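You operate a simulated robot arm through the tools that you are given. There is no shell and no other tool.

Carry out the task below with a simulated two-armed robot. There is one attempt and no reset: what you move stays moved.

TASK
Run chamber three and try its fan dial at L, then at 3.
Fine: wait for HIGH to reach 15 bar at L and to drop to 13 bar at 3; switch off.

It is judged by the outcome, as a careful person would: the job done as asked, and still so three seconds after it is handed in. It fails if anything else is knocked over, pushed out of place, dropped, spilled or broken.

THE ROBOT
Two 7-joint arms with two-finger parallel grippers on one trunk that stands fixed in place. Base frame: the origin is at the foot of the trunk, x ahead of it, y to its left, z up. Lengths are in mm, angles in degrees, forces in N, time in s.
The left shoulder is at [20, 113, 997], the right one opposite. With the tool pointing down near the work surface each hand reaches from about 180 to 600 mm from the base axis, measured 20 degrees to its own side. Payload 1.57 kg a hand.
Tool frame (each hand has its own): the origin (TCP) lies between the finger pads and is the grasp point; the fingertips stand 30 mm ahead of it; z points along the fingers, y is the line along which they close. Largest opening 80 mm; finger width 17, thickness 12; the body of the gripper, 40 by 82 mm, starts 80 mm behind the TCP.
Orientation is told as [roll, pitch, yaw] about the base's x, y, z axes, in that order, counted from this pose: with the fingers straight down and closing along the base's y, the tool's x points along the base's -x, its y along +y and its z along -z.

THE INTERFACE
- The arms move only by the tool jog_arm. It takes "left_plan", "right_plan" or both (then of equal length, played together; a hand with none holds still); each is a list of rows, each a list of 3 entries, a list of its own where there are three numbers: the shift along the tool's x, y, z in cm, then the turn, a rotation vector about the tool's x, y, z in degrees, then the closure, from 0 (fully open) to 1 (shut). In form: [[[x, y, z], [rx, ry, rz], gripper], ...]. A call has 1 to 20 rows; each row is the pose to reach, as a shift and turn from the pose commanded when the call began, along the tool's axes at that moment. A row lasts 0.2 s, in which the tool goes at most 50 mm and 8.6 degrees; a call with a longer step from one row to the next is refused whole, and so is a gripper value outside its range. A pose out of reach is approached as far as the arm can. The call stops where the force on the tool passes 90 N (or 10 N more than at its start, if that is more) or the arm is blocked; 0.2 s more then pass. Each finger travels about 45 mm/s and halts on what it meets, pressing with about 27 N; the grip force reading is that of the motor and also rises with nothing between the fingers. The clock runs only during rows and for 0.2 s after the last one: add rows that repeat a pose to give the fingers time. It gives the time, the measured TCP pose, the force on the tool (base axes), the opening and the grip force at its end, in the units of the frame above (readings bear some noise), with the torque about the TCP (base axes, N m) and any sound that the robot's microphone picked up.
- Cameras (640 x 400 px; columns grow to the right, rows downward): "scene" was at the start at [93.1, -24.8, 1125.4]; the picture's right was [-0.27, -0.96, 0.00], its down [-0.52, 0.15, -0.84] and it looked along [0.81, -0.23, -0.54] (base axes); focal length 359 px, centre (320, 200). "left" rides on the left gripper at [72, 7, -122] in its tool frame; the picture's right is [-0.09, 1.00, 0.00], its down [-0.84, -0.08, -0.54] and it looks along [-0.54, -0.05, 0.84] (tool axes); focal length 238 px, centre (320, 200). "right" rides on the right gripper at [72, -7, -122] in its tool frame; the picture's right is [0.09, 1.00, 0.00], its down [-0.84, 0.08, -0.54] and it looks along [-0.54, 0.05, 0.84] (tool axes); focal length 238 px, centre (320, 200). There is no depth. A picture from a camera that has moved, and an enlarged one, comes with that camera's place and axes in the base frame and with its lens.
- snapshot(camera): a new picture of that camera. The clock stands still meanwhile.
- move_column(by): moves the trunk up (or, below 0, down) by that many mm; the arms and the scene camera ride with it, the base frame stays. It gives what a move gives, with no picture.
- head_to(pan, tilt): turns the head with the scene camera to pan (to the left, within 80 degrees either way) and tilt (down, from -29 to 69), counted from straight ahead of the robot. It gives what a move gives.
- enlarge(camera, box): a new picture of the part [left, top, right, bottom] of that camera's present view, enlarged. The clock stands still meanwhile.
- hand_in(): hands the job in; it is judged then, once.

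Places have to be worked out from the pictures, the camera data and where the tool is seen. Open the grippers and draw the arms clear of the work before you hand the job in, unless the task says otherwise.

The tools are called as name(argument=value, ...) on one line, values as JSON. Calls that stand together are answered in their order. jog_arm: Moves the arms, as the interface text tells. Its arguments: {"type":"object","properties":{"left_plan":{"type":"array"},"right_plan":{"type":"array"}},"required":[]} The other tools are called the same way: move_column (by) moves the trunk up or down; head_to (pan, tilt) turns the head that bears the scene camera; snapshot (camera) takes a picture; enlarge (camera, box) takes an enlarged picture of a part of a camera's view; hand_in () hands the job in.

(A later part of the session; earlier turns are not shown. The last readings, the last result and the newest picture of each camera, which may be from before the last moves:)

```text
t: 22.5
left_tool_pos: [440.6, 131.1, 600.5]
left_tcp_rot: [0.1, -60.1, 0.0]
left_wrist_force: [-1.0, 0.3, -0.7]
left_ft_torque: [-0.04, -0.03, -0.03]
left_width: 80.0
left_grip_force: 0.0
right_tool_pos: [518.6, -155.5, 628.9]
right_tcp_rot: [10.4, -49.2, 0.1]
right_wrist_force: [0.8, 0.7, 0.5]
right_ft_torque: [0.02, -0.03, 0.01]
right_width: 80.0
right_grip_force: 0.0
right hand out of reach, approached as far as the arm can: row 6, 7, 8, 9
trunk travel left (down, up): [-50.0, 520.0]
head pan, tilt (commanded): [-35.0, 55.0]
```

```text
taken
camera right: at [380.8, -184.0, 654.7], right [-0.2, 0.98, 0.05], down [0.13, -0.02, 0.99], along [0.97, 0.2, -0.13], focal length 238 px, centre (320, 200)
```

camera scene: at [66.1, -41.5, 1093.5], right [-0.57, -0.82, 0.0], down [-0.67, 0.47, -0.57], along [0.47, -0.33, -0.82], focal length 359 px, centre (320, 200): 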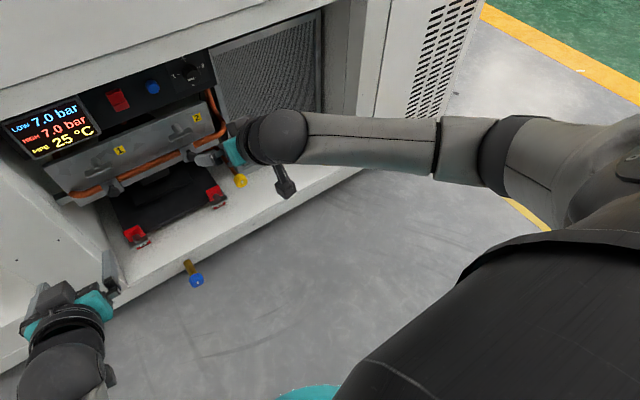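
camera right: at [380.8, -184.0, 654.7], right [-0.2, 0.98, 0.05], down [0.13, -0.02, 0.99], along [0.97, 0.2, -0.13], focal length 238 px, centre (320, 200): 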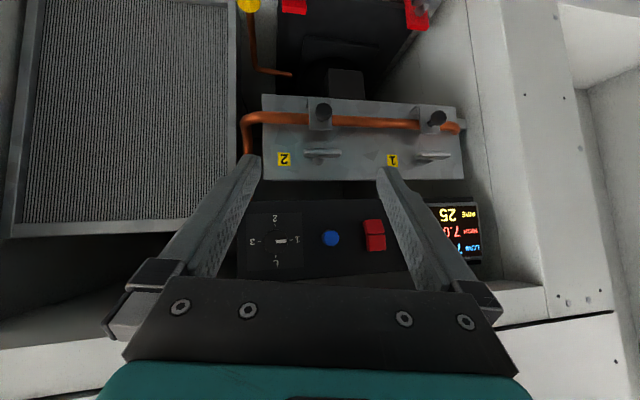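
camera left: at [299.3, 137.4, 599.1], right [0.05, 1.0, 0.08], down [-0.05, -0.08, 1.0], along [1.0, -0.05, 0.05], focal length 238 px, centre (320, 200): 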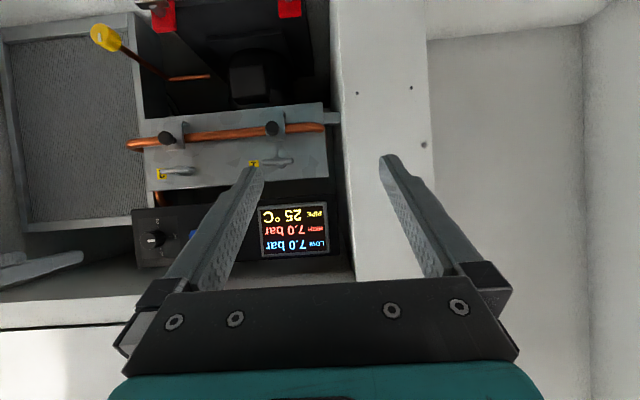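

The elbow is winged up here, which blocks the tilt. The elbow-low posture came with the hand further out, so I'll go to about (540, -290, 667) pointing forward to regain it, then extend and come inward from there.

jog_arm(right_plan=[[[-0.53, -1.64, -0.42], [1.24, -5.1, -0.46], 0], [[-1.06, -3.28, -0.83], [2.5, -10.2, -0.93], 0], [[-1.6, -4.92, -1.25], [3.7, -15.3, -1.4], 0], [[-2.1, -6.56, -1.66], [5, -20.4, -1.85], 0], [[-2.65, -8.2, -2.1], [6.2, -25.4, -2.3], 0], [[-3.2, -9.84, -2.5], [7.5, -30.5, -2.8], 0], [[-3.7, -11.5, -2.9], [8.7, -35.6, -3.2], 0], [[-4.25, -13.1, -3.3], [9.95, -40.7, -3.7], 0], [[-4.25, -13.1, -3.3], [9.95, -40.7, -3.7], 0]])

snapshot(camera="scene")

```text
t: 24.5
left_tool_pos: [440.2, 130.9, 600.8]
left_tcp_rot: [0.0, -59.9, 0.1]
left_wrist_force: [-0.3, -0.3, -1.2]
left_ft_torque: [0.0, 0.03, 0.02]
left_width: 80.1
left_grip_force: 0.1
right_tool_pos: [540.9, -302.5, 670.1]
right_tcp_rot: [100.8, -89.7, -100.3]
right_wrist_force: [0.0, 0.2, 0.5]
right_ft_torque: [-0.05, -0.03, -0.01]
right_width: 79.9
right_grip_force: 0.1
right hand out of reach, approached as far as the arm can: row 1, 4, 5, 6, 7, 8, 9
trunk travel left (down, up): [-50.0, 520.0]
head pan, tilt (commanded): [-35.0, 55.0]
```

```text
taken
camera scene: at [66.3, -41.8, 1093.4], right [-0.57, -0.82, 0.0], down [-0.67, 0.47, -0.57], along [0.47, -0.33, -0.82], focal length 359 px, centre (320, 200)
```

scene: 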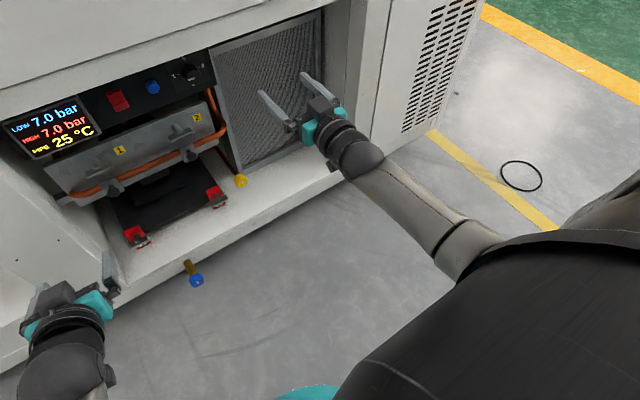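

The hand is back in the elbow-low posture at (541, -302, 670), pointing straight forward. I raise the trunk 60 mm, then move down/forward so the forearm slopes, before moving inward.

move_column(by=60)

jog_arm(right_plan=[[[2, 0, 1.5], [0, 0, 0], 0.3], [[4, 0, 3], [0, 0, 0], 0.3], [[6, 0, 4.5], [0, 0, 0], 0.3], [[6, 2, 4.5], [0, 0, 0], 0.3], [[6, 4, 4.5], [0, 0, 0], 0.3], [[6, 4, 4.5], [0, 0, 0], 0.3]])

snapshot(camera="scene")

```text
t: 25.5
left_tool_pos: [439.6, 131.2, 661.5]
left_tcp_rot: [0.0, -60.0, 0.0]
left_wrist_force: [-0.2, 0.5, -1.0]
left_ft_torque: [-0.02, 0.01, 0.0]
left_width: 80.0
left_grip_force: 0.0
right_tool_pos: [539.7, -302.5, 730.0]
right_tcp_rot: [83.8, -89.6, -83.3]
right_wrist_force: [0.1, -0.4, -0.1]
right_ft_torque: [-0.05, 0.0, 0.03]
right_width: 80.1
right_grip_force: 0.1
trunk travel left (down, up): [-110.0, 460.0]
head pan, tilt (commanded): [-35.0, 55.0]
```

```text
t: 26.9
left_tool_pos: [440.3, 131.4, 661.2]
left_tcp_rot: [-0.1, -60.0, 0.0]
left_wrist_force: [0.6, 0.8, -0.4]
left_ft_torque: [0.0, 0.01, 0.0]
left_width: 80.0
left_grip_force: 0.2
right_tool_pos: [585.2, -280.9, 669.5]
right_tcp_rot: [88.3, -89.3, -87.5]
right_wrist_force: [0.2, -0.2, -0.2]
right_ft_torque: [-0.02, 0.0, -0.01]
right_width: 56.1
right_grip_force: 0.1
right hand out of reach, approached as far as the arm can: row 5, 6
trunk travel left (down, up): [-110.0, 460.0]
head pan, tilt (commanded): [-35.0, 55.0]
```

```text
taken
camera scene: at [66.2, -41.8, 1153.4], right [-0.57, -0.82, 0.0], down [-0.67, 0.47, -0.57], along [0.47, -0.33, -0.82], focal length 359 px, centre (320, 200)
```

scene: 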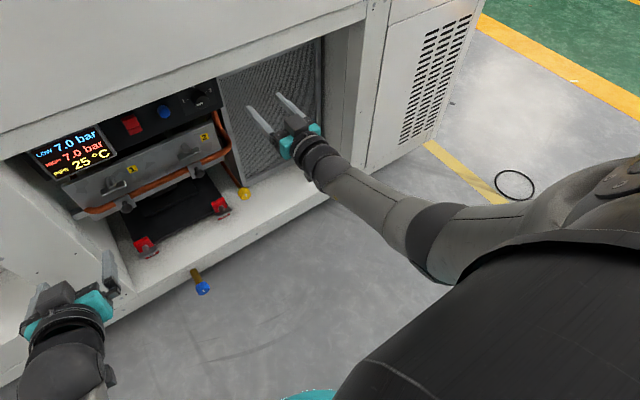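

Inward travel is still limited with the hand square to the cabinet. I'll test whether letting the hand yaw inward (20° to the left) frees it up, at a safe distance from the cabinet.

jog_arm(right_plan=[[[0, 2, 0], [-4, 0, 0], 0.3], [[0, 4, 0], [-8, 0, 0], 0.3], [[0, 6, 0], [-12, 0, 0], 0.3], [[0, 8, 0], [-16, 0, 0], 0.3], [[0, 10, 0], [-20, 0, 0], 0.3], [[0, 10, 0], [-20, 0, 0], 0.3]])

snapshot(camera="scene")

snapshot(camera="right")

```text
t: 28.3
left_tool_pos: [440.1, 131.7, 660.6]
left_tcp_rot: [0.0, -60.0, 0.0]
left_wrist_force: [0.5, -0.4, -0.5]
left_ft_torque: [0.0, -0.01, -0.02]
left_width: 80.1
left_grip_force: 0.1
right_tool_pos: [582.9, -180.7, 669.6]
right_tcp_rot: [101.3, -89.6, -80.9]
right_wrist_force: [0.4, -0.2, 0.0]
right_ft_torque: [0.02, -0.01, 0.02]
right_width: 56.0
right_grip_force: 0.0
trunk travel left (down, up): [-110.0, 460.0]
head pan, tilt (commanded): [-35.0, 55.0]
```

```text
taken
camera scene: at [66.3, -41.7, 1153.4], right [-0.57, -0.82, 0.0], down [-0.67, 0.47, -0.57], along [0.47, -0.33, -0.82], focal length 359 px, centre (320, 200)
```

scene: 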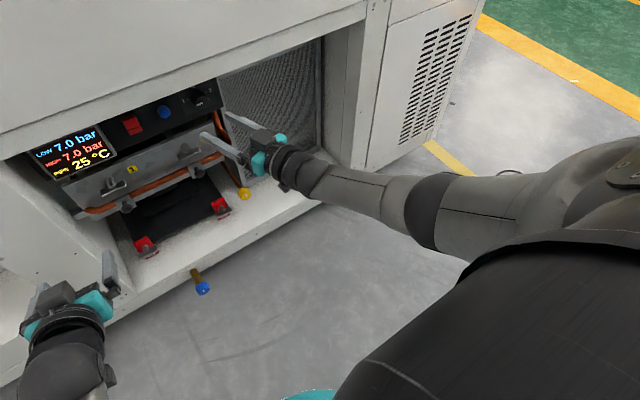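

```text
taken
camera right: at [470.2, -229.0, 597.9], right [-0.35, 0.93, -0.09], down [-0.53, -0.12, 0.84], along [0.77, 0.34, 0.54], focal length 238 px, centre (320, 200)
```

right: 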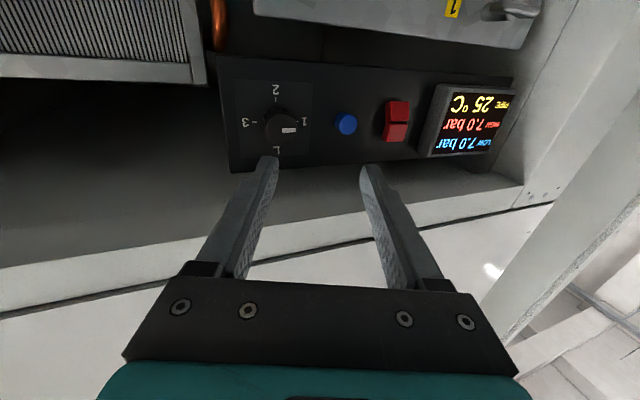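

That worked: (583, -181, 670) with 20° inward yaw. Now I try to square the hand up again in place to see how far the wrist can go.

jog_arm(right_plan=[[[0, 0, 0], [4, 0, 0], 0.3], [[0, 0, 0], [8, 0, 0], 0.3], [[0, 0, 0], [12, 0, 0], 0.3], [[0, 0, 0], [16, 0, 0], 0.3], [[0, 0, 0], [20, 0, 0], 0.3], [[0, 0, 0], [20, 0, 0], 0.3], [[0, 0, 0], [20, 0, 0], 0.3]])

snapshot(camera="scene")

snapshot(camera="right")

```text
t: 29.9
left_tool_pos: [439.8, 130.5, 659.9]
left_tcp_rot: [0.1, -60.0, 0.0]
left_wrist_force: [0.8, -0.6, -0.7]
left_ft_torque: [0.01, 0.04, 0.02]
left_width: 79.8
left_grip_force: 0.0
right_tool_pos: [588.1, -199.7, 661.9]
right_tcp_rot: [94.4, -89.3, -85.5]
right_wrist_force: [0.0, 0.0, 0.3]
right_ft_torque: [-0.02, 0.0, 0.03]
right_width: 56.1
right_grip_force: 0.0
right hand out of reach, approached as far as the arm can: row 3, 4, 5, 6, 7
trunk travel left (down, up): [-110.0, 460.0]
head pan, tilt (commanded): [-35.0, 55.0]
```

```text
taken
camera scene: at [66.3, -41.8, 1153.4], right [-0.57, -0.82, 0.0], down [-0.67, 0.47, -0.57], along [0.47, -0.33, -0.82], focal length 359 px, centre (320, 200)
```

scene: 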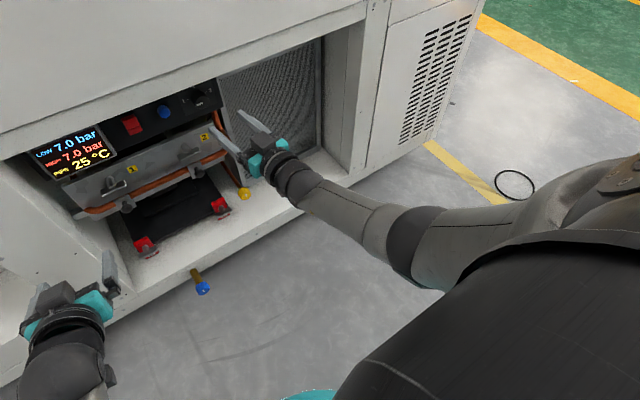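

```text
taken
camera right: at [468.0, -223.5, 590.2], right [-0.15, 0.98, -0.08], down [-0.55, -0.02, 0.84], along [0.82, 0.17, 0.54], focal length 238 px, centre (320, 200)
```

right: 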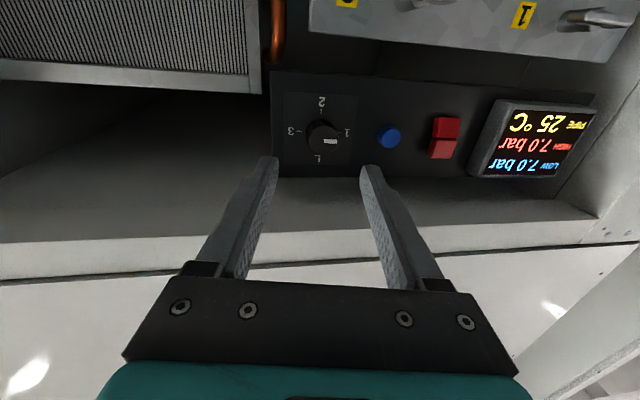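

Hypothesis: the forearm roll is near its stop, so the hand can only pass on the inner side of the forearm axis. I'll tilt the hand down, swing its yaw outward, and raise it again on the outer side, all in free space around x≈520.

jog_arm(right_plan=[[[0, 0.2, -1.2], [-1.75, 6.65, -0.63], 0.3], [[0, 0.4, -2.3], [-3.5, 13.3, -1.27], 0.3], [[0, 0.6, -3.5], [-5.25, 20, -1.9], 0.3], [[0, 0.8, -4.6], [-7, 26.6, -2.5], 0.3], [[0, 1, -5.8], [-8.75, 33.2, -3.2], 0.3], [[0, 1.1, -6.9], [-10.5, 39.9, -3.8], 0.3], [[0, 1.1, -6.9], [-10.5, 39.9, -3.8], 0.3]])

snapshot(camera="scene")

```text
t: 31.5
left_tool_pos: [440.3, 131.1, 661.3]
left_tcp_rot: [0.0, -60.0, 0.0]
left_wrist_force: [-0.6, -0.6, 0.5]
left_ft_torque: [0.02, 0.01, 0.02]
left_width: 80.2
left_grip_force: 0.1
right_tool_pos: [517.6, -197.1, 660.6]
right_tcp_rot: [1.0, -49.9, 19.0]
right_wrist_force: [0.7, 0.2, -0.2]
right_ft_torque: [0.01, 0.0, -0.02]
right_width: 56.1
right_grip_force: 0.1
trunk travel left (down, up): [-110.0, 460.0]
head pan, tilt (commanded): [-35.0, 55.0]
```

```text
taken
camera scene: at [66.3, -41.8, 1153.4], right [-0.57, -0.82, 0.0], down [-0.67, 0.47, -0.57], along [0.47, -0.33, -0.82], focal length 359 px, centre (320, 200)
```

scene: 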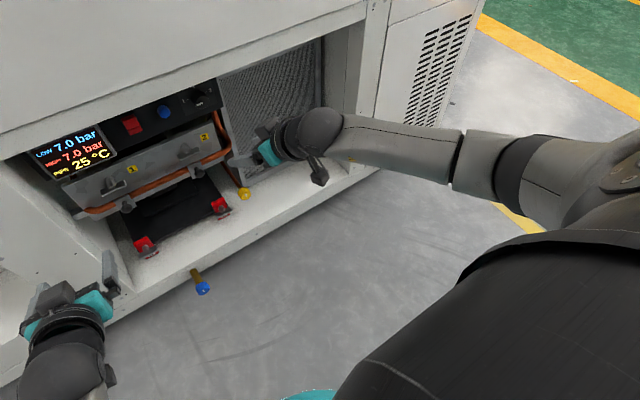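

Reached without complaint. Now swing the yaw outward from +19° to -25° at the same pitch.

jog_arm(right_plan=[[[0, 0, 0], [5.75, 0, 4.8], 0.3], [[0, 0, 0], [11.5, 0, 9.6], 0.3], [[0, 0, 0], [17.2, 0, 14.4], 0.3], [[0, 0, 0], [23, 0, 19.3], 0.3], [[0, 0, 0], [28.7, 0, 24.1], 0.3], [[0, 0, 0], [34, 0, 28.5], 0.3], [[0, 0, 0], [34, 0, 28.5], 0.3]])

snapshot(camera="scene")

```text
t: 33.1
left_tool_pos: [439.6, 131.0, 661.2]
left_tcp_rot: [0.0, -60.0, 0.0]
left_wrist_force: [0.1, -0.6, 0.6]
left_ft_torque: [-0.03, -0.02, -0.01]
left_width: 79.9
left_grip_force: 0.0
right_tool_pos: [519.3, -199.0, 660.0]
right_tcp_rot: [1.0, -50.0, 7.8]
right_wrist_force: [0.1, 0.0, 0.4]
right_ft_torque: [-0.02, -0.01, 0.0]
right_width: 56.1
right_grip_force: 0.1
right hand out of reach, approached as far as the arm can: row 2, 3, 4, 5, 6, 7
trunk travel left (down, up): [-110.0, 460.0]
head pan, tilt (commanded): [-35.0, 55.0]
```

```text
taken
camera scene: at [66.3, -41.8, 1153.4], right [-0.57, -0.82, 0.0], down [-0.67, 0.47, -0.57], along [0.47, -0.33, -0.82], focal length 359 px, centre (320, 200)
```

scene: 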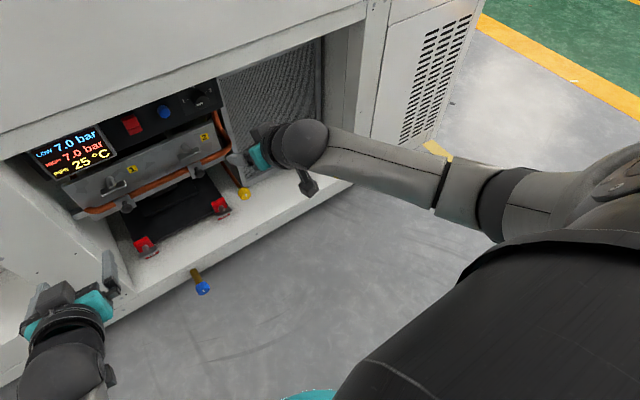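

Outward yaw is limited even here. I'll test whether the limit is the tool roll (last joint) by rolling the hand about its own axis by +40°, then seeing if yaw becomes free.

jog_arm(right_plan=[[[0, 0, 0], [0, 0, 8], 0.3], [[0, 0, 0], [0, 0, 16], 0.3], [[0, 0, 0], [0, 0, 24], 0.3], [[0, 0, 0], [0, 0, 32], 0.3], [[0, 0, 0], [0, 0, 40], 0.3], [[0, 0, 0], [0, 0, 40], 0.3]])

```text
t: 34.5
left_tool_pos: [440.8, 131.5, 660.1]
left_tcp_rot: [-0.1, -60.0, -0.1]
left_wrist_force: [-0.4, -0.9, 0.6]
left_ft_torque: [-0.03, 0.03, -0.02]
left_width: 80.0
left_grip_force: 0.0
right_tool_pos: [518.9, -199.2, 661.4]
right_tcp_rot: [38.0, -35.3, -44.3]
right_wrist_force: [-1.0, -0.7, -0.8]
right_ft_torque: [-0.01, 0.01, 0.01]
right_width: 56.0
right_grip_force: 0.2
trunk travel left (down, up): [-110.0, 460.0]
head pan, tilt (commanded): [-35.0, 55.0]
```

Roll by +40° was no problem. Now I try yawing outward by 30° from this rolled pose.

jog_arm(right_plan=[[[0, 0, 0], [4.4, -3.7, 4.8], 0.3], [[0, 0, 0], [8.8, -7.4, 9.65], 0.3], [[0, 0, 0], [13.2, -11.1, 14.5], 0.3], [[0, 0, 0], [17.6, -14.8, 19.3], 0.3], [[0, 0, 0], [17.6, -14.8, 19.3], 0.3]])

snapshot(camera="scene")

```text
t: 35.7
left_tool_pos: [439.5, 131.4, 660.7]
left_tcp_rot: [0.0, -59.9, 0.1]
left_wrist_force: [0.1, 1.0, -0.4]
left_ft_torque: [0.01, -0.02, -0.03]
left_width: 79.9
left_grip_force: 0.0
right_tool_pos: [519.3, -198.7, 661.2]
right_tcp_rot: [37.9, -35.4, -44.2]
right_wrist_force: [0.4, 0.1, -0.7]
right_ft_torque: [0.01, -0.01, -0.03]
right_width: 56.0
right_grip_force: 0.1
right hand out of reach, approached as far as the arm can: row 1, 2, 3, 4, 5
trunk travel left (down, up): [-110.0, 460.0]
head pan, tilt (commanded): [-35.0, 55.0]
```

```text
taken
camera scene: at [66.3, -41.8, 1153.4], right [-0.57, -0.82, 0.0], down [-0.67, 0.47, -0.57], along [0.47, -0.33, -0.82], focal length 359 px, centre (320, 200)
```

scene: 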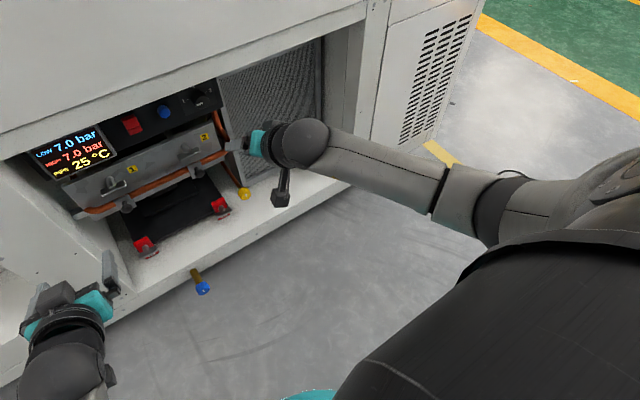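

Pointing outward isn't possible from this posture, so it's a limit upstream of the last joint. I'll unroll and go back to the elbow-low posture further out, then explore with the trunk lowered, where the limit was less strict.

jog_arm(right_plan=[[[0, 0, 0], [0, 0, -8], 0.3], [[0, 0, 0], [0, 0, -16], 0.3], [[0, 0, 0], [0, 0, -24], 0.3], [[0, 0, 0], [0, 0, -32], 0.3], [[0, 0, 0], [0, 0, -40], 0.3]])

jog_arm(right_plan=[[[-0.4, -1.7, 0.3], [1.3, -6.7, 0.5], 0.3], [[-0.7, -3.4, 0.6], [2.6, -13.3, 1], 0.3], [[-1.1, -5, 0.9], [3.9, -20, 1.5], 0.3], [[-1.5, -6.7, 1.1], [5.1, -26.7, 1.9], 0.3], [[-1.9, -8.4, 1.4], [6.4, -33.3, 2.4], 0.3], [[-2.2, -10.1, 1.7], [7.7, -40, 2.9], 0.3], [[-2.2, -10.1, 1.7], [7.7, -40, 2.9], 0.3]])

move_column(by=-100)

snapshot(camera="scene")

```text
t: 36.9
left_tool_pos: [439.9, 130.8, 661.3]
left_tcp_rot: [0.0, -60.0, 0.0]
left_wrist_force: [-0.2, -0.3, 0.2]
left_ft_torque: [0.01, -0.01, 0.0]
left_width: 80.0
left_grip_force: 0.0
right_tool_pos: [519.3, -197.5, 661.7]
right_tcp_rot: [0.8, -50.0, 8.2]
right_wrist_force: [0.0, -0.3, 0.1]
right_ft_torque: [-0.04, 0.0, 0.0]
right_width: 56.0
right_grip_force: 0.0
trunk travel left (down, up): [-110.0, 460.0]
head pan, tilt (commanded): [-35.0, 55.0]
```

```text
t: 38.5
left_tool_pos: [440.5, 131.3, 661.4]
left_tcp_rot: [-0.1, -59.9, 0.0]
left_wrist_force: [-0.2, 0.3, 0.7]
left_ft_torque: [0.03, 0.02, 0.01]
left_width: 80.0
left_grip_force: 0.1
right_tool_pos: [560.9, -296.1, 666.7]
right_tcp_rot: [94.6, -89.2, -94.0]
right_wrist_force: [0.5, -0.4, 0.1]
right_ft_torque: [0.0, -0.04, 0.0]
right_width: 56.1
right_grip_force: 0.1
trunk travel left (down, up): [-110.0, 460.0]
head pan, tilt (commanded): [-35.0, 55.0]
```

```text
t: 39.8
left_tool_pos: [440.6, 130.9, 561.1]
left_tcp_rot: [0.0, -60.0, 0.0]
left_wrist_force: [0.2, 0.6, 0.8]
left_ft_torque: [-0.01, -0.02, 0.0]
left_width: 79.8
left_grip_force: 0.1
right_tool_pos: [560.3, -295.9, 565.8]
right_tcp_rot: [89.7, -89.3, -89.1]
right_wrist_force: [-1.6, 0.4, -1.1]
right_ft_torque: [-0.03, 0.01, -0.02]
right_width: 56.2
right_grip_force: 0.0
trunk travel left (down, up): [-10.0, 560.0]
head pan, tilt (commanded): [-35.0, 55.0]
```

```text
taken
camera scene: at [66.2, -41.7, 1053.5], right [-0.57, -0.82, 0.0], down [-0.67, 0.47, -0.57], along [0.47, -0.33, -0.82], focal length 359 px, centre (320, 200)
```

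scene: 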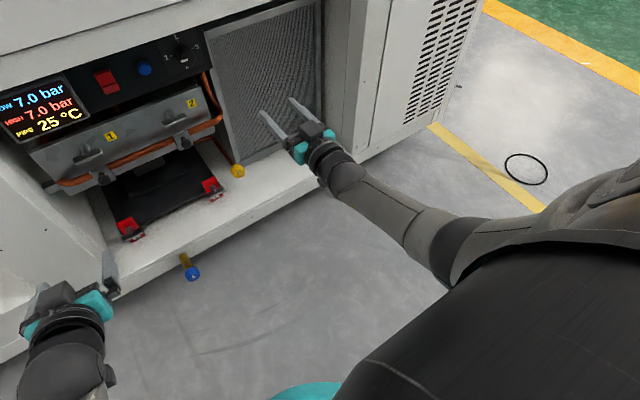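

Reached cleanly. With the trunk now 40 mm below start, raise the hand to z≈667 and push inward to see the limit.

jog_arm(right_plan=[[[-3.3, 0, 0], [0, 0, 0], 0.3], [[-6.7, 0, 0], [0, 0, 0], 0.3], [[-10, 0, 0], [0, 0, 0], 0.3], [[-10, 2, 0], [0, 0, 0], 0.3], [[-10, 4, 0], [0, 0, 0], 0.3], [[-10, 6, 0], [0, 0, 0], 0.3], [[-10, 8, 0], [0, 0, 0], 0.3], [[-10, 8, 0], [0, 0, 0], 0.3]])

snapshot(camera="scene")

```text
t: 41.6
left_tool_pos: [439.9, 131.7, 561.2]
left_tcp_rot: [0.0, -60.1, 0.1]
left_wrist_force: [-0.7, 0.3, -0.1]
left_ft_torque: [0.0, 0.04, -0.03]
left_width: 79.7
left_grip_force: 0.1
right_tool_pos: [564.2, -269.2, 668.2]
right_tcp_rot: [84.0, -88.1, -81.2]
right_wrist_force: [0.3, 0.6, 0.1]
right_ft_torque: [0.01, 0.01, 0.0]
right_width: 56.0
right_grip_force: 0.2
right hand out of reach, approached as far as the arm can: row 4, 5, 6, 7, 8
trunk travel left (down, up): [-10.0, 560.0]
head pan, tilt (commanded): [-35.0, 55.0]
```

```text
taken
camera scene: at [66.3, -41.7, 1053.4], right [-0.57, -0.82, 0.0], down [-0.67, 0.47, -0.57], along [0.47, -0.33, -0.82], focal length 359 px, centre (320, 200)
```

scene: 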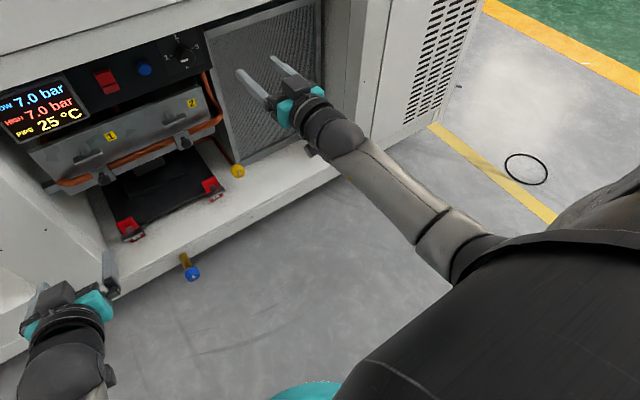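

The limit is consistent: the forearm can't bend outward relative to the hand, so the hand must yaw a little inward at the dial. A yaw of about 14° is fine for gripping and turning the knob, so I go to a pre-grasp pose about 80 mm back from it: (598, -198, 667), yaw 14°.

jog_arm(right_plan=[[[0, 1.4, 0.75], [-2.3, 0, 0], 0.3], [[0, 2.8, 1.5], [-4.5, 0, 0], 0.3], [[0, 4.2, 2.25], [-6.8, 0, 0], 0.3], [[0, 5.5, 3], [-9, 0, 0], 0.3], [[0, 6.9, 3.7], [-11.3, 0, 0], 0.3], [[0, 6.9, 3.7], [-11.3, 0, 0], 0.3]])

snapshot(camera="scene")

snapshot(camera="right")

```text
t: 43.0
left_tool_pos: [439.8, 130.8, 561.5]
left_tcp_rot: [0.0, -60.0, -0.1]
left_wrist_force: [-0.5, -0.3, -0.3]
left_ft_torque: [0.01, -0.01, -0.02]
left_width: 80.0
left_grip_force: 0.1
right_tool_pos: [603.6, -199.5, 670.2]
right_tcp_rot: [98.9, -89.3, -87.0]
right_wrist_force: [0.8, 0.0, -0.2]
right_ft_torque: [-0.01, -0.02, 0.02]
right_width: 55.9
right_grip_force: 0.1
right hand out of reach, approached as far as the arm can: row 1, 2
trunk travel left (down, up): [-10.0, 560.0]
head pan, tilt (commanded): [-35.0, 55.0]
```

```text
taken
camera scene: at [66.3, -41.7, 1053.4], right [-0.57, -0.82, 0.0], down [-0.67, 0.47, -0.57], along [0.47, -0.33, -0.82], focal length 359 px, centre (320, 200)
```

scene: 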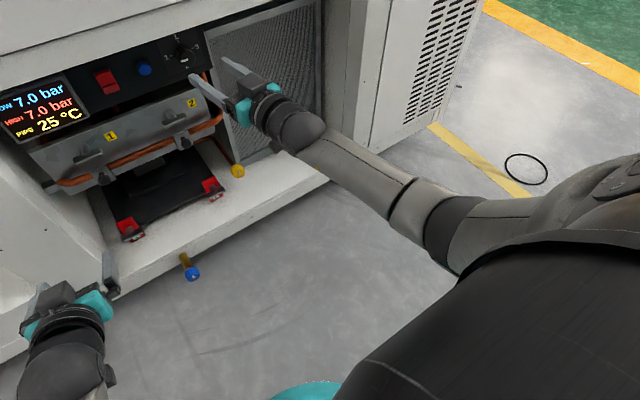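

```text
taken
camera right: at [484.9, -230.4, 598.8], right [-0.21, 0.98, -0.08], down [-0.55, -0.05, 0.84], along [0.81, 0.22, 0.54], focal length 238 px, centre (320, 200)
```

right: 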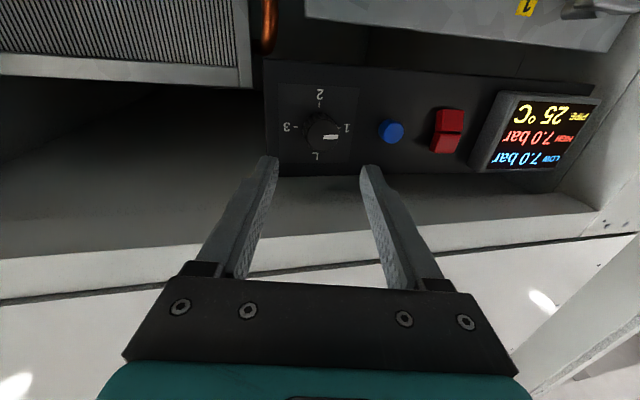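

Pre-grasp pose reached (604, -200, 670, yaw 12°). From several views I place the dial's face at (689, -179, 665) and the rocker's middle at about (700, -40, 661). I'll zoom in from this camera on the rocker, which is now seen obliquely.

enlarge(camera="right", box=[420, 95, 480, 165])

enlarge(camera="right", box=[270, 75, 420, 175])

enlarge(camera="scene", box=[80, 55, 160, 105])

```text
5.71 times, centred on (450, 130) of right
camera zoom: at [484.9, -230.4, 598.8], right [-0.21, 0.98, -0.08], down [-0.55, -0.05, 0.84], along [0.81, 0.22, 0.54], focal length 1362 px, centre (-423, 600)
```

zoom: 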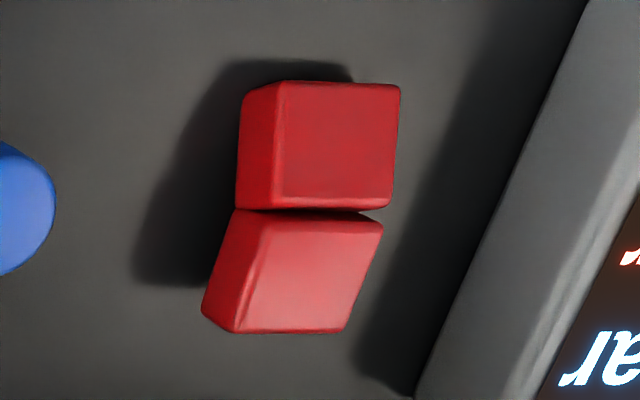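

```text
4.00 times, centred on (345, 125) of right
camera zoom: at [484.9, -230.4, 598.8], right [-0.21, 0.98, -0.08], down [-0.55, -0.05, 0.84], along [0.81, 0.22, 0.54], focal length 953 px, centre (220, 500)
```

zoom: 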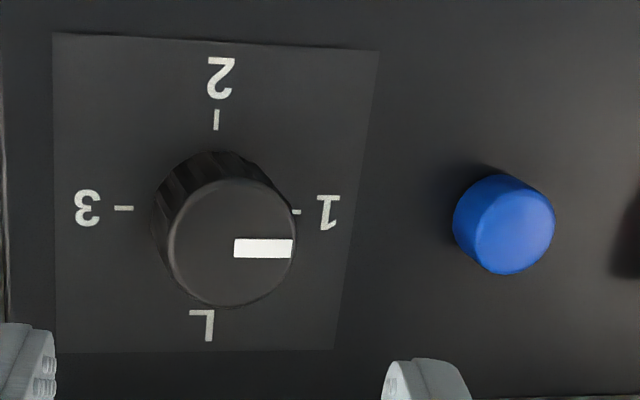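

```text
8.00 times, centred on (120, 80) of scene
camera zoom: at [66.3, -41.7, 1053.4], right [-0.57, -0.82, 0.0], down [-0.67, 0.47, -0.57], along [0.47, -0.33, -0.82], focal length 2870 px, centre (1920, 1160)
```

zoom: 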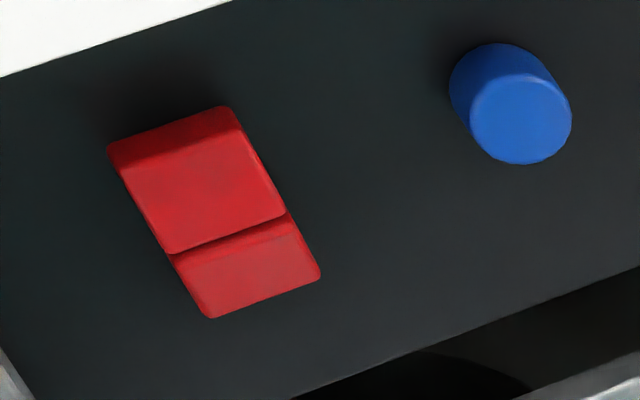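

The rocker's lower half is pressed in and its upper half stands proud, so pressing the top should start the unit. I'll close the right gripper and move to about 60 mm in front of the rocker's top half with a 35° inward yaw.

jog_arm(right_plan=[[[-0.11, 1.9, 0.63], [-3.9, 0, 0], 0.5], [[-0.23, 3.75, 1.26], [-7.7, 0, 0], 0.7], [[-0.34, 5.6, 1.9], [-11.6, 0, 0], 0.9], [[-0.45, 7.5, 2.5], [-15.4, 0, 0], 1], [[-0.57, 9.4, 3.1], [-19.3, 0, 0], 1], [[-0.68, 11.25, 3.77], [-23.1, 0, 0], 1], [[-0.68, 11.25, 3.77], [-23.1, 0, 0], 1]])

snapshot(camera="right")

snapshot(camera="scene")

```text
t: 44.6
left_tool_pos: [439.3, 130.5, 561.7]
left_tcp_rot: [0.0, -60.0, 0.0]
left_wrist_force: [-0.8, 0.0, -0.1]
left_ft_torque: [0.0, 0.01, 0.01]
left_width: 79.6
left_grip_force: 0.0
right_tool_pos: [618.4, -81.0, 678.2]
right_tcp_rot: [122.9, -89.3, -87.9]
right_wrist_force: [-0.6, -0.5, 0.8]
right_ft_torque: [0.03, 0.01, 0.0]
right_width: 0.1
right_grip_force: 21.2
trunk travel left (down, up): [-10.0, 560.0]
head pan, tilt (commanded): [-35.0, 55.0]
```

```text
taken
camera right: at [521.3, -155.1, 606.4], right [-0.57, 0.82, -0.08], down [-0.49, -0.26, 0.83], along [0.66, 0.52, 0.55], focal length 238 px, centre (320, 200)
```

right: 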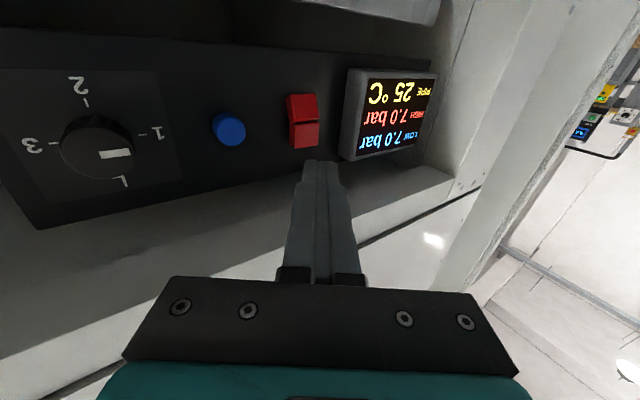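

```text
taken
camera scene: at [66.3, -41.7, 1053.4], right [-0.57, -0.82, 0.0], down [-0.67, 0.47, -0.57], along [0.47, -0.33, -0.82], focal length 359 px, centre (320, 200)
```

scene: 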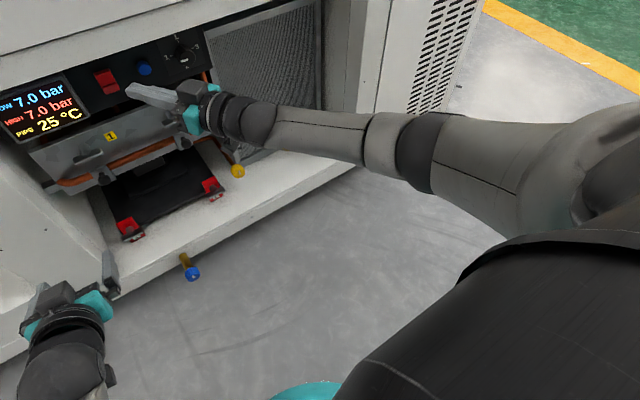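

Pose reached exactly. I notice another panel in the background at the upper right of this view; I'll take a look to be sure which unit is chamber three.

enlarge(camera="right", box=[560, 40, 640, 160])

head_to(pan=40, tilt=5)

snapshot(camera="scene")

head_to(pan=0, tilt=-25)

snapshot(camera="scene")

head_to(pan=-45, tilt=0)

snapshot(camera="scene")

```text
3.33 times, centred on (600, 100) of right
camera zoom: at [521.3, -155.1, 606.4], right [-0.57, 0.82, -0.08], down [-0.49, -0.26, 0.83], along [0.66, 0.52, 0.55], focal length 794 px, centre (-613, 533)
```

zoom: 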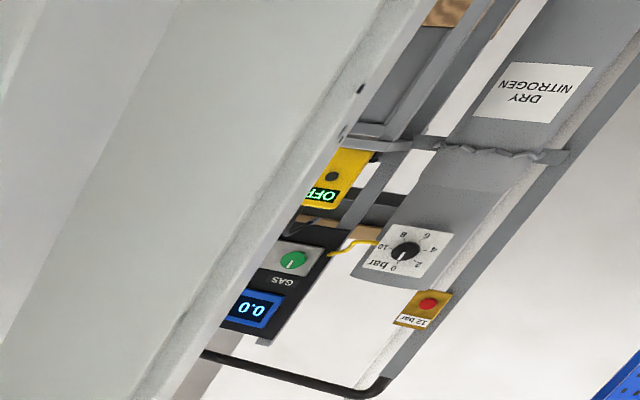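

```text
t: 46.1
left_tool_pos: [439.8, 131.4, 561.0]
left_tcp_rot: [-0.1, -59.9, 0.0]
left_wrist_force: [0.7, -0.1, -0.3]
left_ft_torque: [0.02, 0.0, 0.03]
left_width: 79.7
left_grip_force: 0.1
right_tool_pos: [617.7, -81.1, 677.8]
right_tcp_rot: [123.0, -89.3, -88.0]
right_wrist_force: [0.0, -0.1, -0.2]
right_ft_torque: [-0.02, 0.01, 0.01]
right_width: 0.2
right_grip_force: 21.3
trunk travel left (down, up): [-10.0, 560.0]
head pan, tilt (commanded): [40.0, 5.0]
```

```text
taken
camera scene: at [77.6, 58.6, 1129.9], right [0.64, -0.77, 0.0], down [-0.07, -0.06, -1.0], along [0.76, 0.64, -0.09], focal length 359 px, centre (320, 200)
```

scene: 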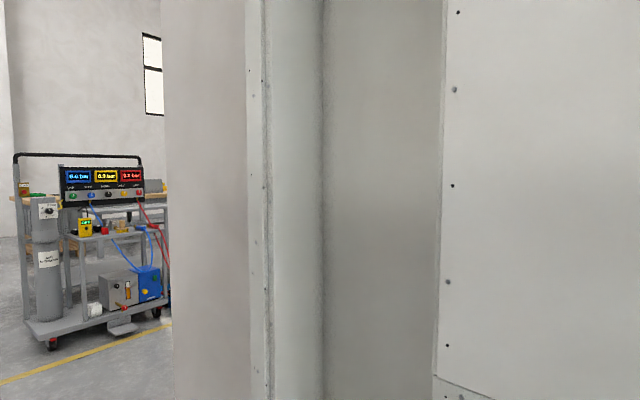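

```text
t: 47.1
left_tool_pos: [440.7, 131.2, 560.6]
left_tcp_rot: [0.0, -60.0, 0.0]
left_wrist_force: [0.5, 0.9, 0.6]
left_ft_torque: [-0.02, -0.02, -0.02]
left_width: 79.9
left_grip_force: 0.1
right_tool_pos: [617.9, -81.7, 677.8]
right_tcp_rot: [123.1, -89.3, -88.2]
right_wrist_force: [0.5, 0.4, -0.9]
right_ft_torque: [0.02, -0.02, -0.02]
right_width: 0.0
right_grip_force: 21.4
trunk travel left (down, up): [-10.0, 560.0]
head pan, tilt (commanded): [0.0, -25.0]
```

```text
taken
camera scene: at [78.2, -0.3, 1173.5], right [0.0, -1.0, 0.0], down [0.42, 0.0, -0.91], along [0.91, 0.0, 0.42], focal length 359 px, centre (320, 200)
```

scene: 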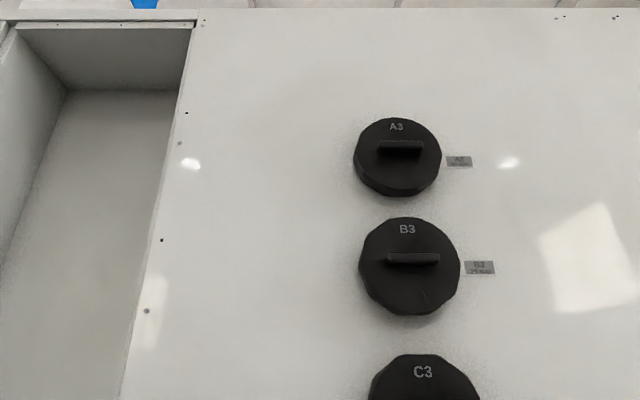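

```text
t: 48.3
left_tool_pos: [440.3, 132.2, 561.3]
left_tcp_rot: [0.1, -59.9, 0.0]
left_wrist_force: [0.0, 0.5, 0.0]
left_ft_torque: [-0.02, -0.01, 0.0]
left_width: 79.9
left_grip_force: 0.0
right_tool_pos: [618.6, -81.4, 678.1]
right_tcp_rot: [123.2, -89.3, -88.3]
right_wrist_force: [-0.3, 0.2, 0.5]
right_ft_torque: [-0.03, -0.01, 0.05]
right_width: 0.0
right_grip_force: 21.2
trunk travel left (down, up): [-10.0, 560.0]
head pan, tilt (commanded): [-45.0, 0.0]
```

```text
taken
camera scene: at [70.9, -64.0, 1137.9], right [-0.71, -0.71, 0.0], down [0.0, 0.0, -1.0], along [0.71, -0.71, 0.0], focal length 359 px, centre (320, 200)
```

scene: 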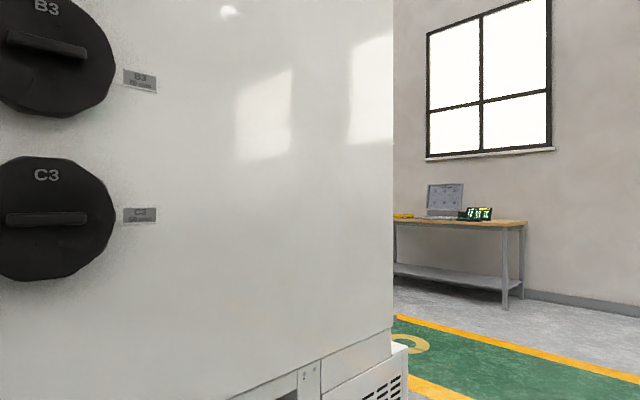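

This cabinet is A3/B3/C3, i.e. chamber three. A quick free look at the bench item and the port label, then I return the head to the panel.

enlarge(camera="scene", box=[390, 170, 530, 240])

enlarge(camera="scene", box=[110, 190, 174, 230])

head_to(pan=-8, tilt=38)

snapshot(camera="scene")

```text
4.57 times, centred on (460, 205) of scene
camera zoom: at [70.9, -64.0, 1137.9], right [-0.71, -0.71, 0.0], down [0.0, 0.0, -1.0], along [0.71, -0.71, 0.0], focal length 1640 px, centre (-320, 177)
```

zoom: 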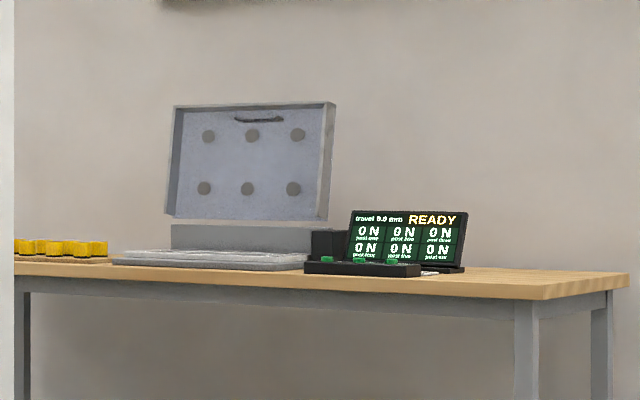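

```text
10.00 times, centred on (142, 210) of scene
camera zoom: at [70.9, -64.0, 1137.9], right [-0.71, -0.71, 0.0], down [0.0, 0.0, -1.0], along [0.71, -0.71, 0.0], focal length 3588 px, centre (2100, 100)
```

zoom: 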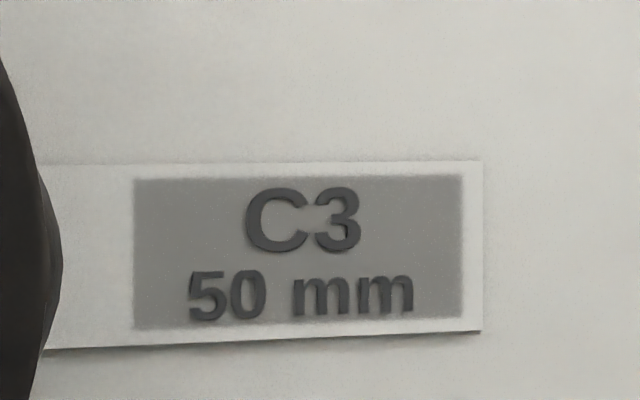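

```text
t: 49.3
left_tool_pos: [440.2, 132.4, 561.1]
left_tcp_rot: [0.0, -60.1, 0.0]
left_wrist_force: [-0.2, 0.3, -0.7]
left_ft_torque: [0.02, 0.02, -0.03]
left_width: 79.9
left_grip_force: 0.1
right_tool_pos: [618.6, -80.4, 678.1]
right_tcp_rot: [123.3, -89.3, -88.4]
right_wrist_force: [-0.1, 0.3, -0.5]
right_ft_torque: [0.02, -0.01, 0.0]
right_width: 0.0
right_grip_force: 21.2
trunk travel left (down, up): [-10.0, 560.0]
head pan, tilt (commanded): [-8.0, 38.0]
```

```text
taken
camera scene: at [92.7, -12.5, 1077.2], right [-0.14, -0.99, 0.0], down [-0.61, 0.09, -0.79], along [0.78, -0.11, -0.62], focal length 359 px, centre (320, 200)
```

scene: 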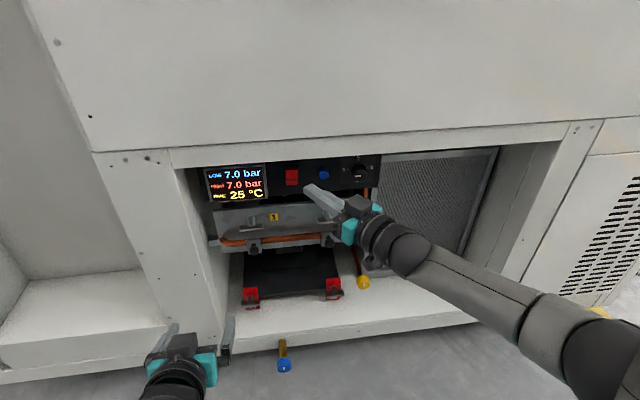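

The view is good: display, rocker and dial are all visible. Now approach and press the top half of the rocker, pushing straight along +x in small steps.

jog_arm(right_plan=[[[0, 0.22, 1.64], [0, 0, 0], 1], [[0, 0.44, 3.3], [0, 0, 0], 1], [[0.1, 0.66, 4.93], [0, 0, 0], 1], [[0.1, 0.32, 5.42], [0, 0, 0], 1], [[0.1, 0.03, 5.83], [0, 0, 0], 1], [[0.1, -0.2, 6.16], [0, 0, 0], 1]])

enlarge(camera="scene", box=[190, 140, 390, 265])

snapshot(camera="right")

```text
t: 50.7
left_tool_pos: [439.7, 130.5, 560.9]
left_tcp_rot: [0.0, -60.0, 0.0]
left_wrist_force: [0.5, -0.4, 0.9]
left_ft_torque: [-0.02, 0.01, -0.01]
left_width: 79.9
left_grip_force: 0.1
right_tool_pos: [668.7, -48.9, 681.3]
right_tcp_rot: [139.2, -89.1, -104.1]
right_wrist_force: [-3.1, 0.0, 5.4]
right_ft_torque: [0.01, -0.13, 0.02]
right_width: 0.4
right_grip_force: 20.5
trunk travel left (down, up): [-10.0, 560.0]
head pan, tilt (commanded): [-8.0, 38.0]
```

```text
3.20 times, centred on (290, 202) of scene
camera zoom: at [92.2, -12.5, 1077.3], right [-0.14, -0.99, 0.0], down [-0.61, 0.09, -0.79], along [0.78, -0.11, -0.62], focal length 1148 px, centre (416, 192)
```

zoom: 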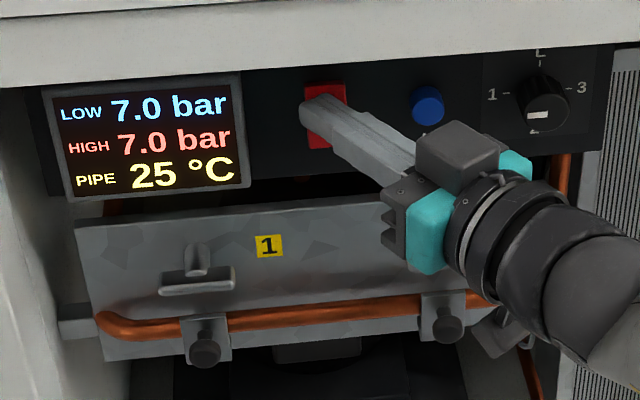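

```text
taken
camera right: at [571.8, -120.8, 608.4], right [-0.57, 0.82, -0.08], down [-0.49, -0.26, 0.83], along [0.66, 0.51, 0.55], focal length 238 px, centre (320, 200)
```

right: 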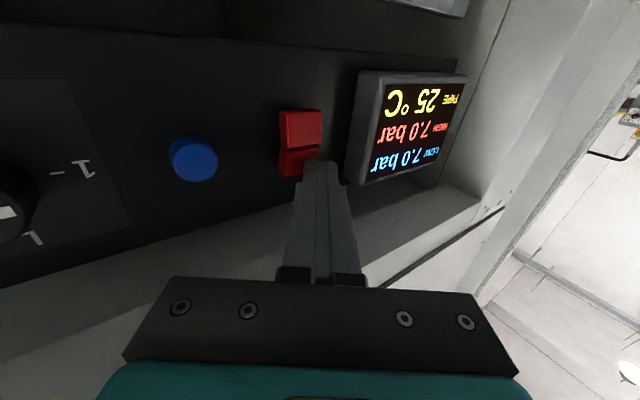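

Light contact so far (about 6 N, partly upward). Let me zoom in to see how the fingertips sit on the rocker.

enlarge(camera="right", box=[260, 95, 360, 195])

enlarge(camera="scene", box=[275, 150, 335, 200])

snapshot(camera="left")

```text
4.00 times, centred on (310, 145) of right
camera zoom: at [571.8, -120.8, 608.4], right [-0.57, 0.82, -0.08], down [-0.49, -0.26, 0.83], along [0.66, 0.51, 0.55], focal length 953 px, centre (360, 420)
```

zoom: 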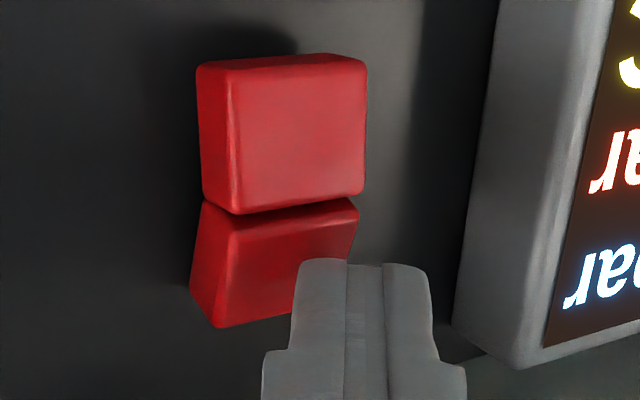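

```text
8.00 times, centred on (305, 175) of scene
camera zoom: at [92.2, -12.5, 1077.3], right [-0.14, -0.99, 0.0], down [-0.61, 0.09, -0.79], along [0.78, -0.11, -0.62], focal length 2870 px, centre (440, 400)
```

zoom: 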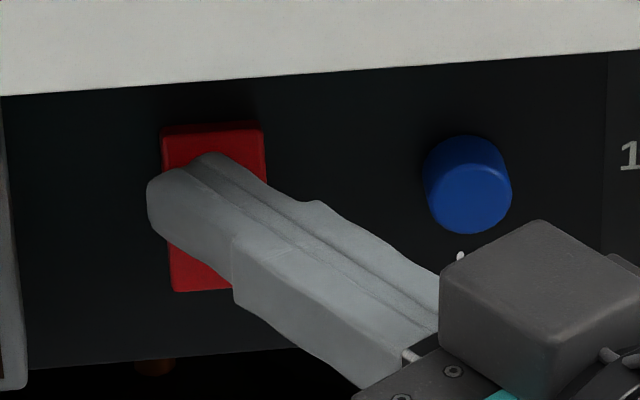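

```text
taken
camera left: at [299.2, 137.1, 559.5], right [0.05, 1.0, 0.08], down [-0.05, -0.08, 1.0], along [1.0, -0.05, 0.05], focal length 238 px, centre (320, 200)
```

left: 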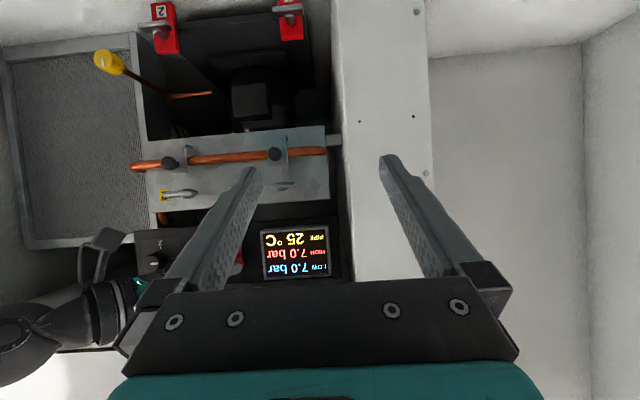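

The top half is already partly pushed in (the bottom half now stands out). I'll push a little further to complete the toggle.

jog_arm(right_plan=[[[0, -0.23, 0.33], [0, 0, 0], 1], [[0, -0.4, 0.57], [0, 0, 0], 1], [[0, -0.4, 0.57], [0, 0, 0], 1]])

enlarge(camera="right", box=[260, 95, 360, 195])

enlarge(camera="scene", box=[190, 140, 390, 265])

```text
t: 51.5
left_tool_pos: [437.1, 129.6, 563.6]
left_tcp_rot: [0.1, -60.3, -0.1]
left_wrist_force: [0.3, -0.2, 0.3]
left_ft_torque: [0.01, 0.03, -0.02]
left_width: 80.2
left_grip_force: 0.0
right_tool_pos: [670.7, -46.7, 682.8]
right_tcp_rot: [157.9, -88.9, -122.5]
right_wrist_force: [-63.9, -14.2, 16.3]
right_ft_torque: [0.06, -0.04, 0.2]
right_width: 0.0
right_grip_force: 21.2
trunk travel left (down, up): [-10.0, 560.0]
head pan, tilt (commanded): [-8.0, 38.0]
```

```text
4.00 times, centred on (310, 145) of right
camera zoom: at [574.5, -121.4, 608.5], right [-0.58, 0.81, -0.08], down [-0.5, -0.27, 0.83], along [0.65, 0.52, 0.56], focal length 953 px, centre (360, 420)
```

zoom: 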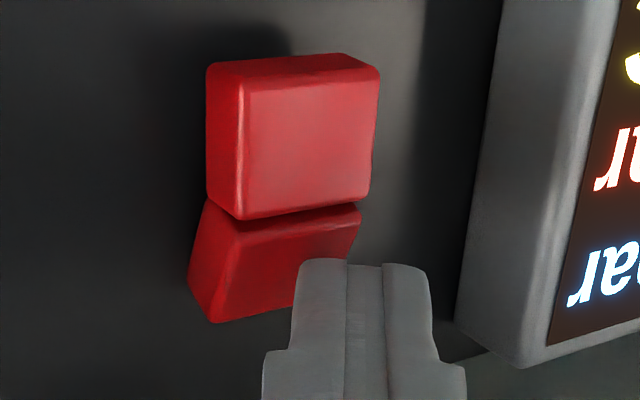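

```text
3.20 times, centred on (290, 202) of scene
camera zoom: at [87.0, -13.3, 1077.7], right [-0.14, -0.99, 0.0], down [-0.6, 0.09, -0.79], along [0.78, -0.11, -0.61], focal length 1148 px, centre (416, 192)
```

zoom: 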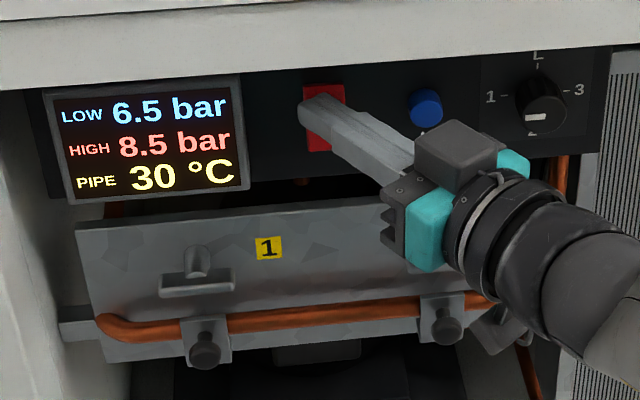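

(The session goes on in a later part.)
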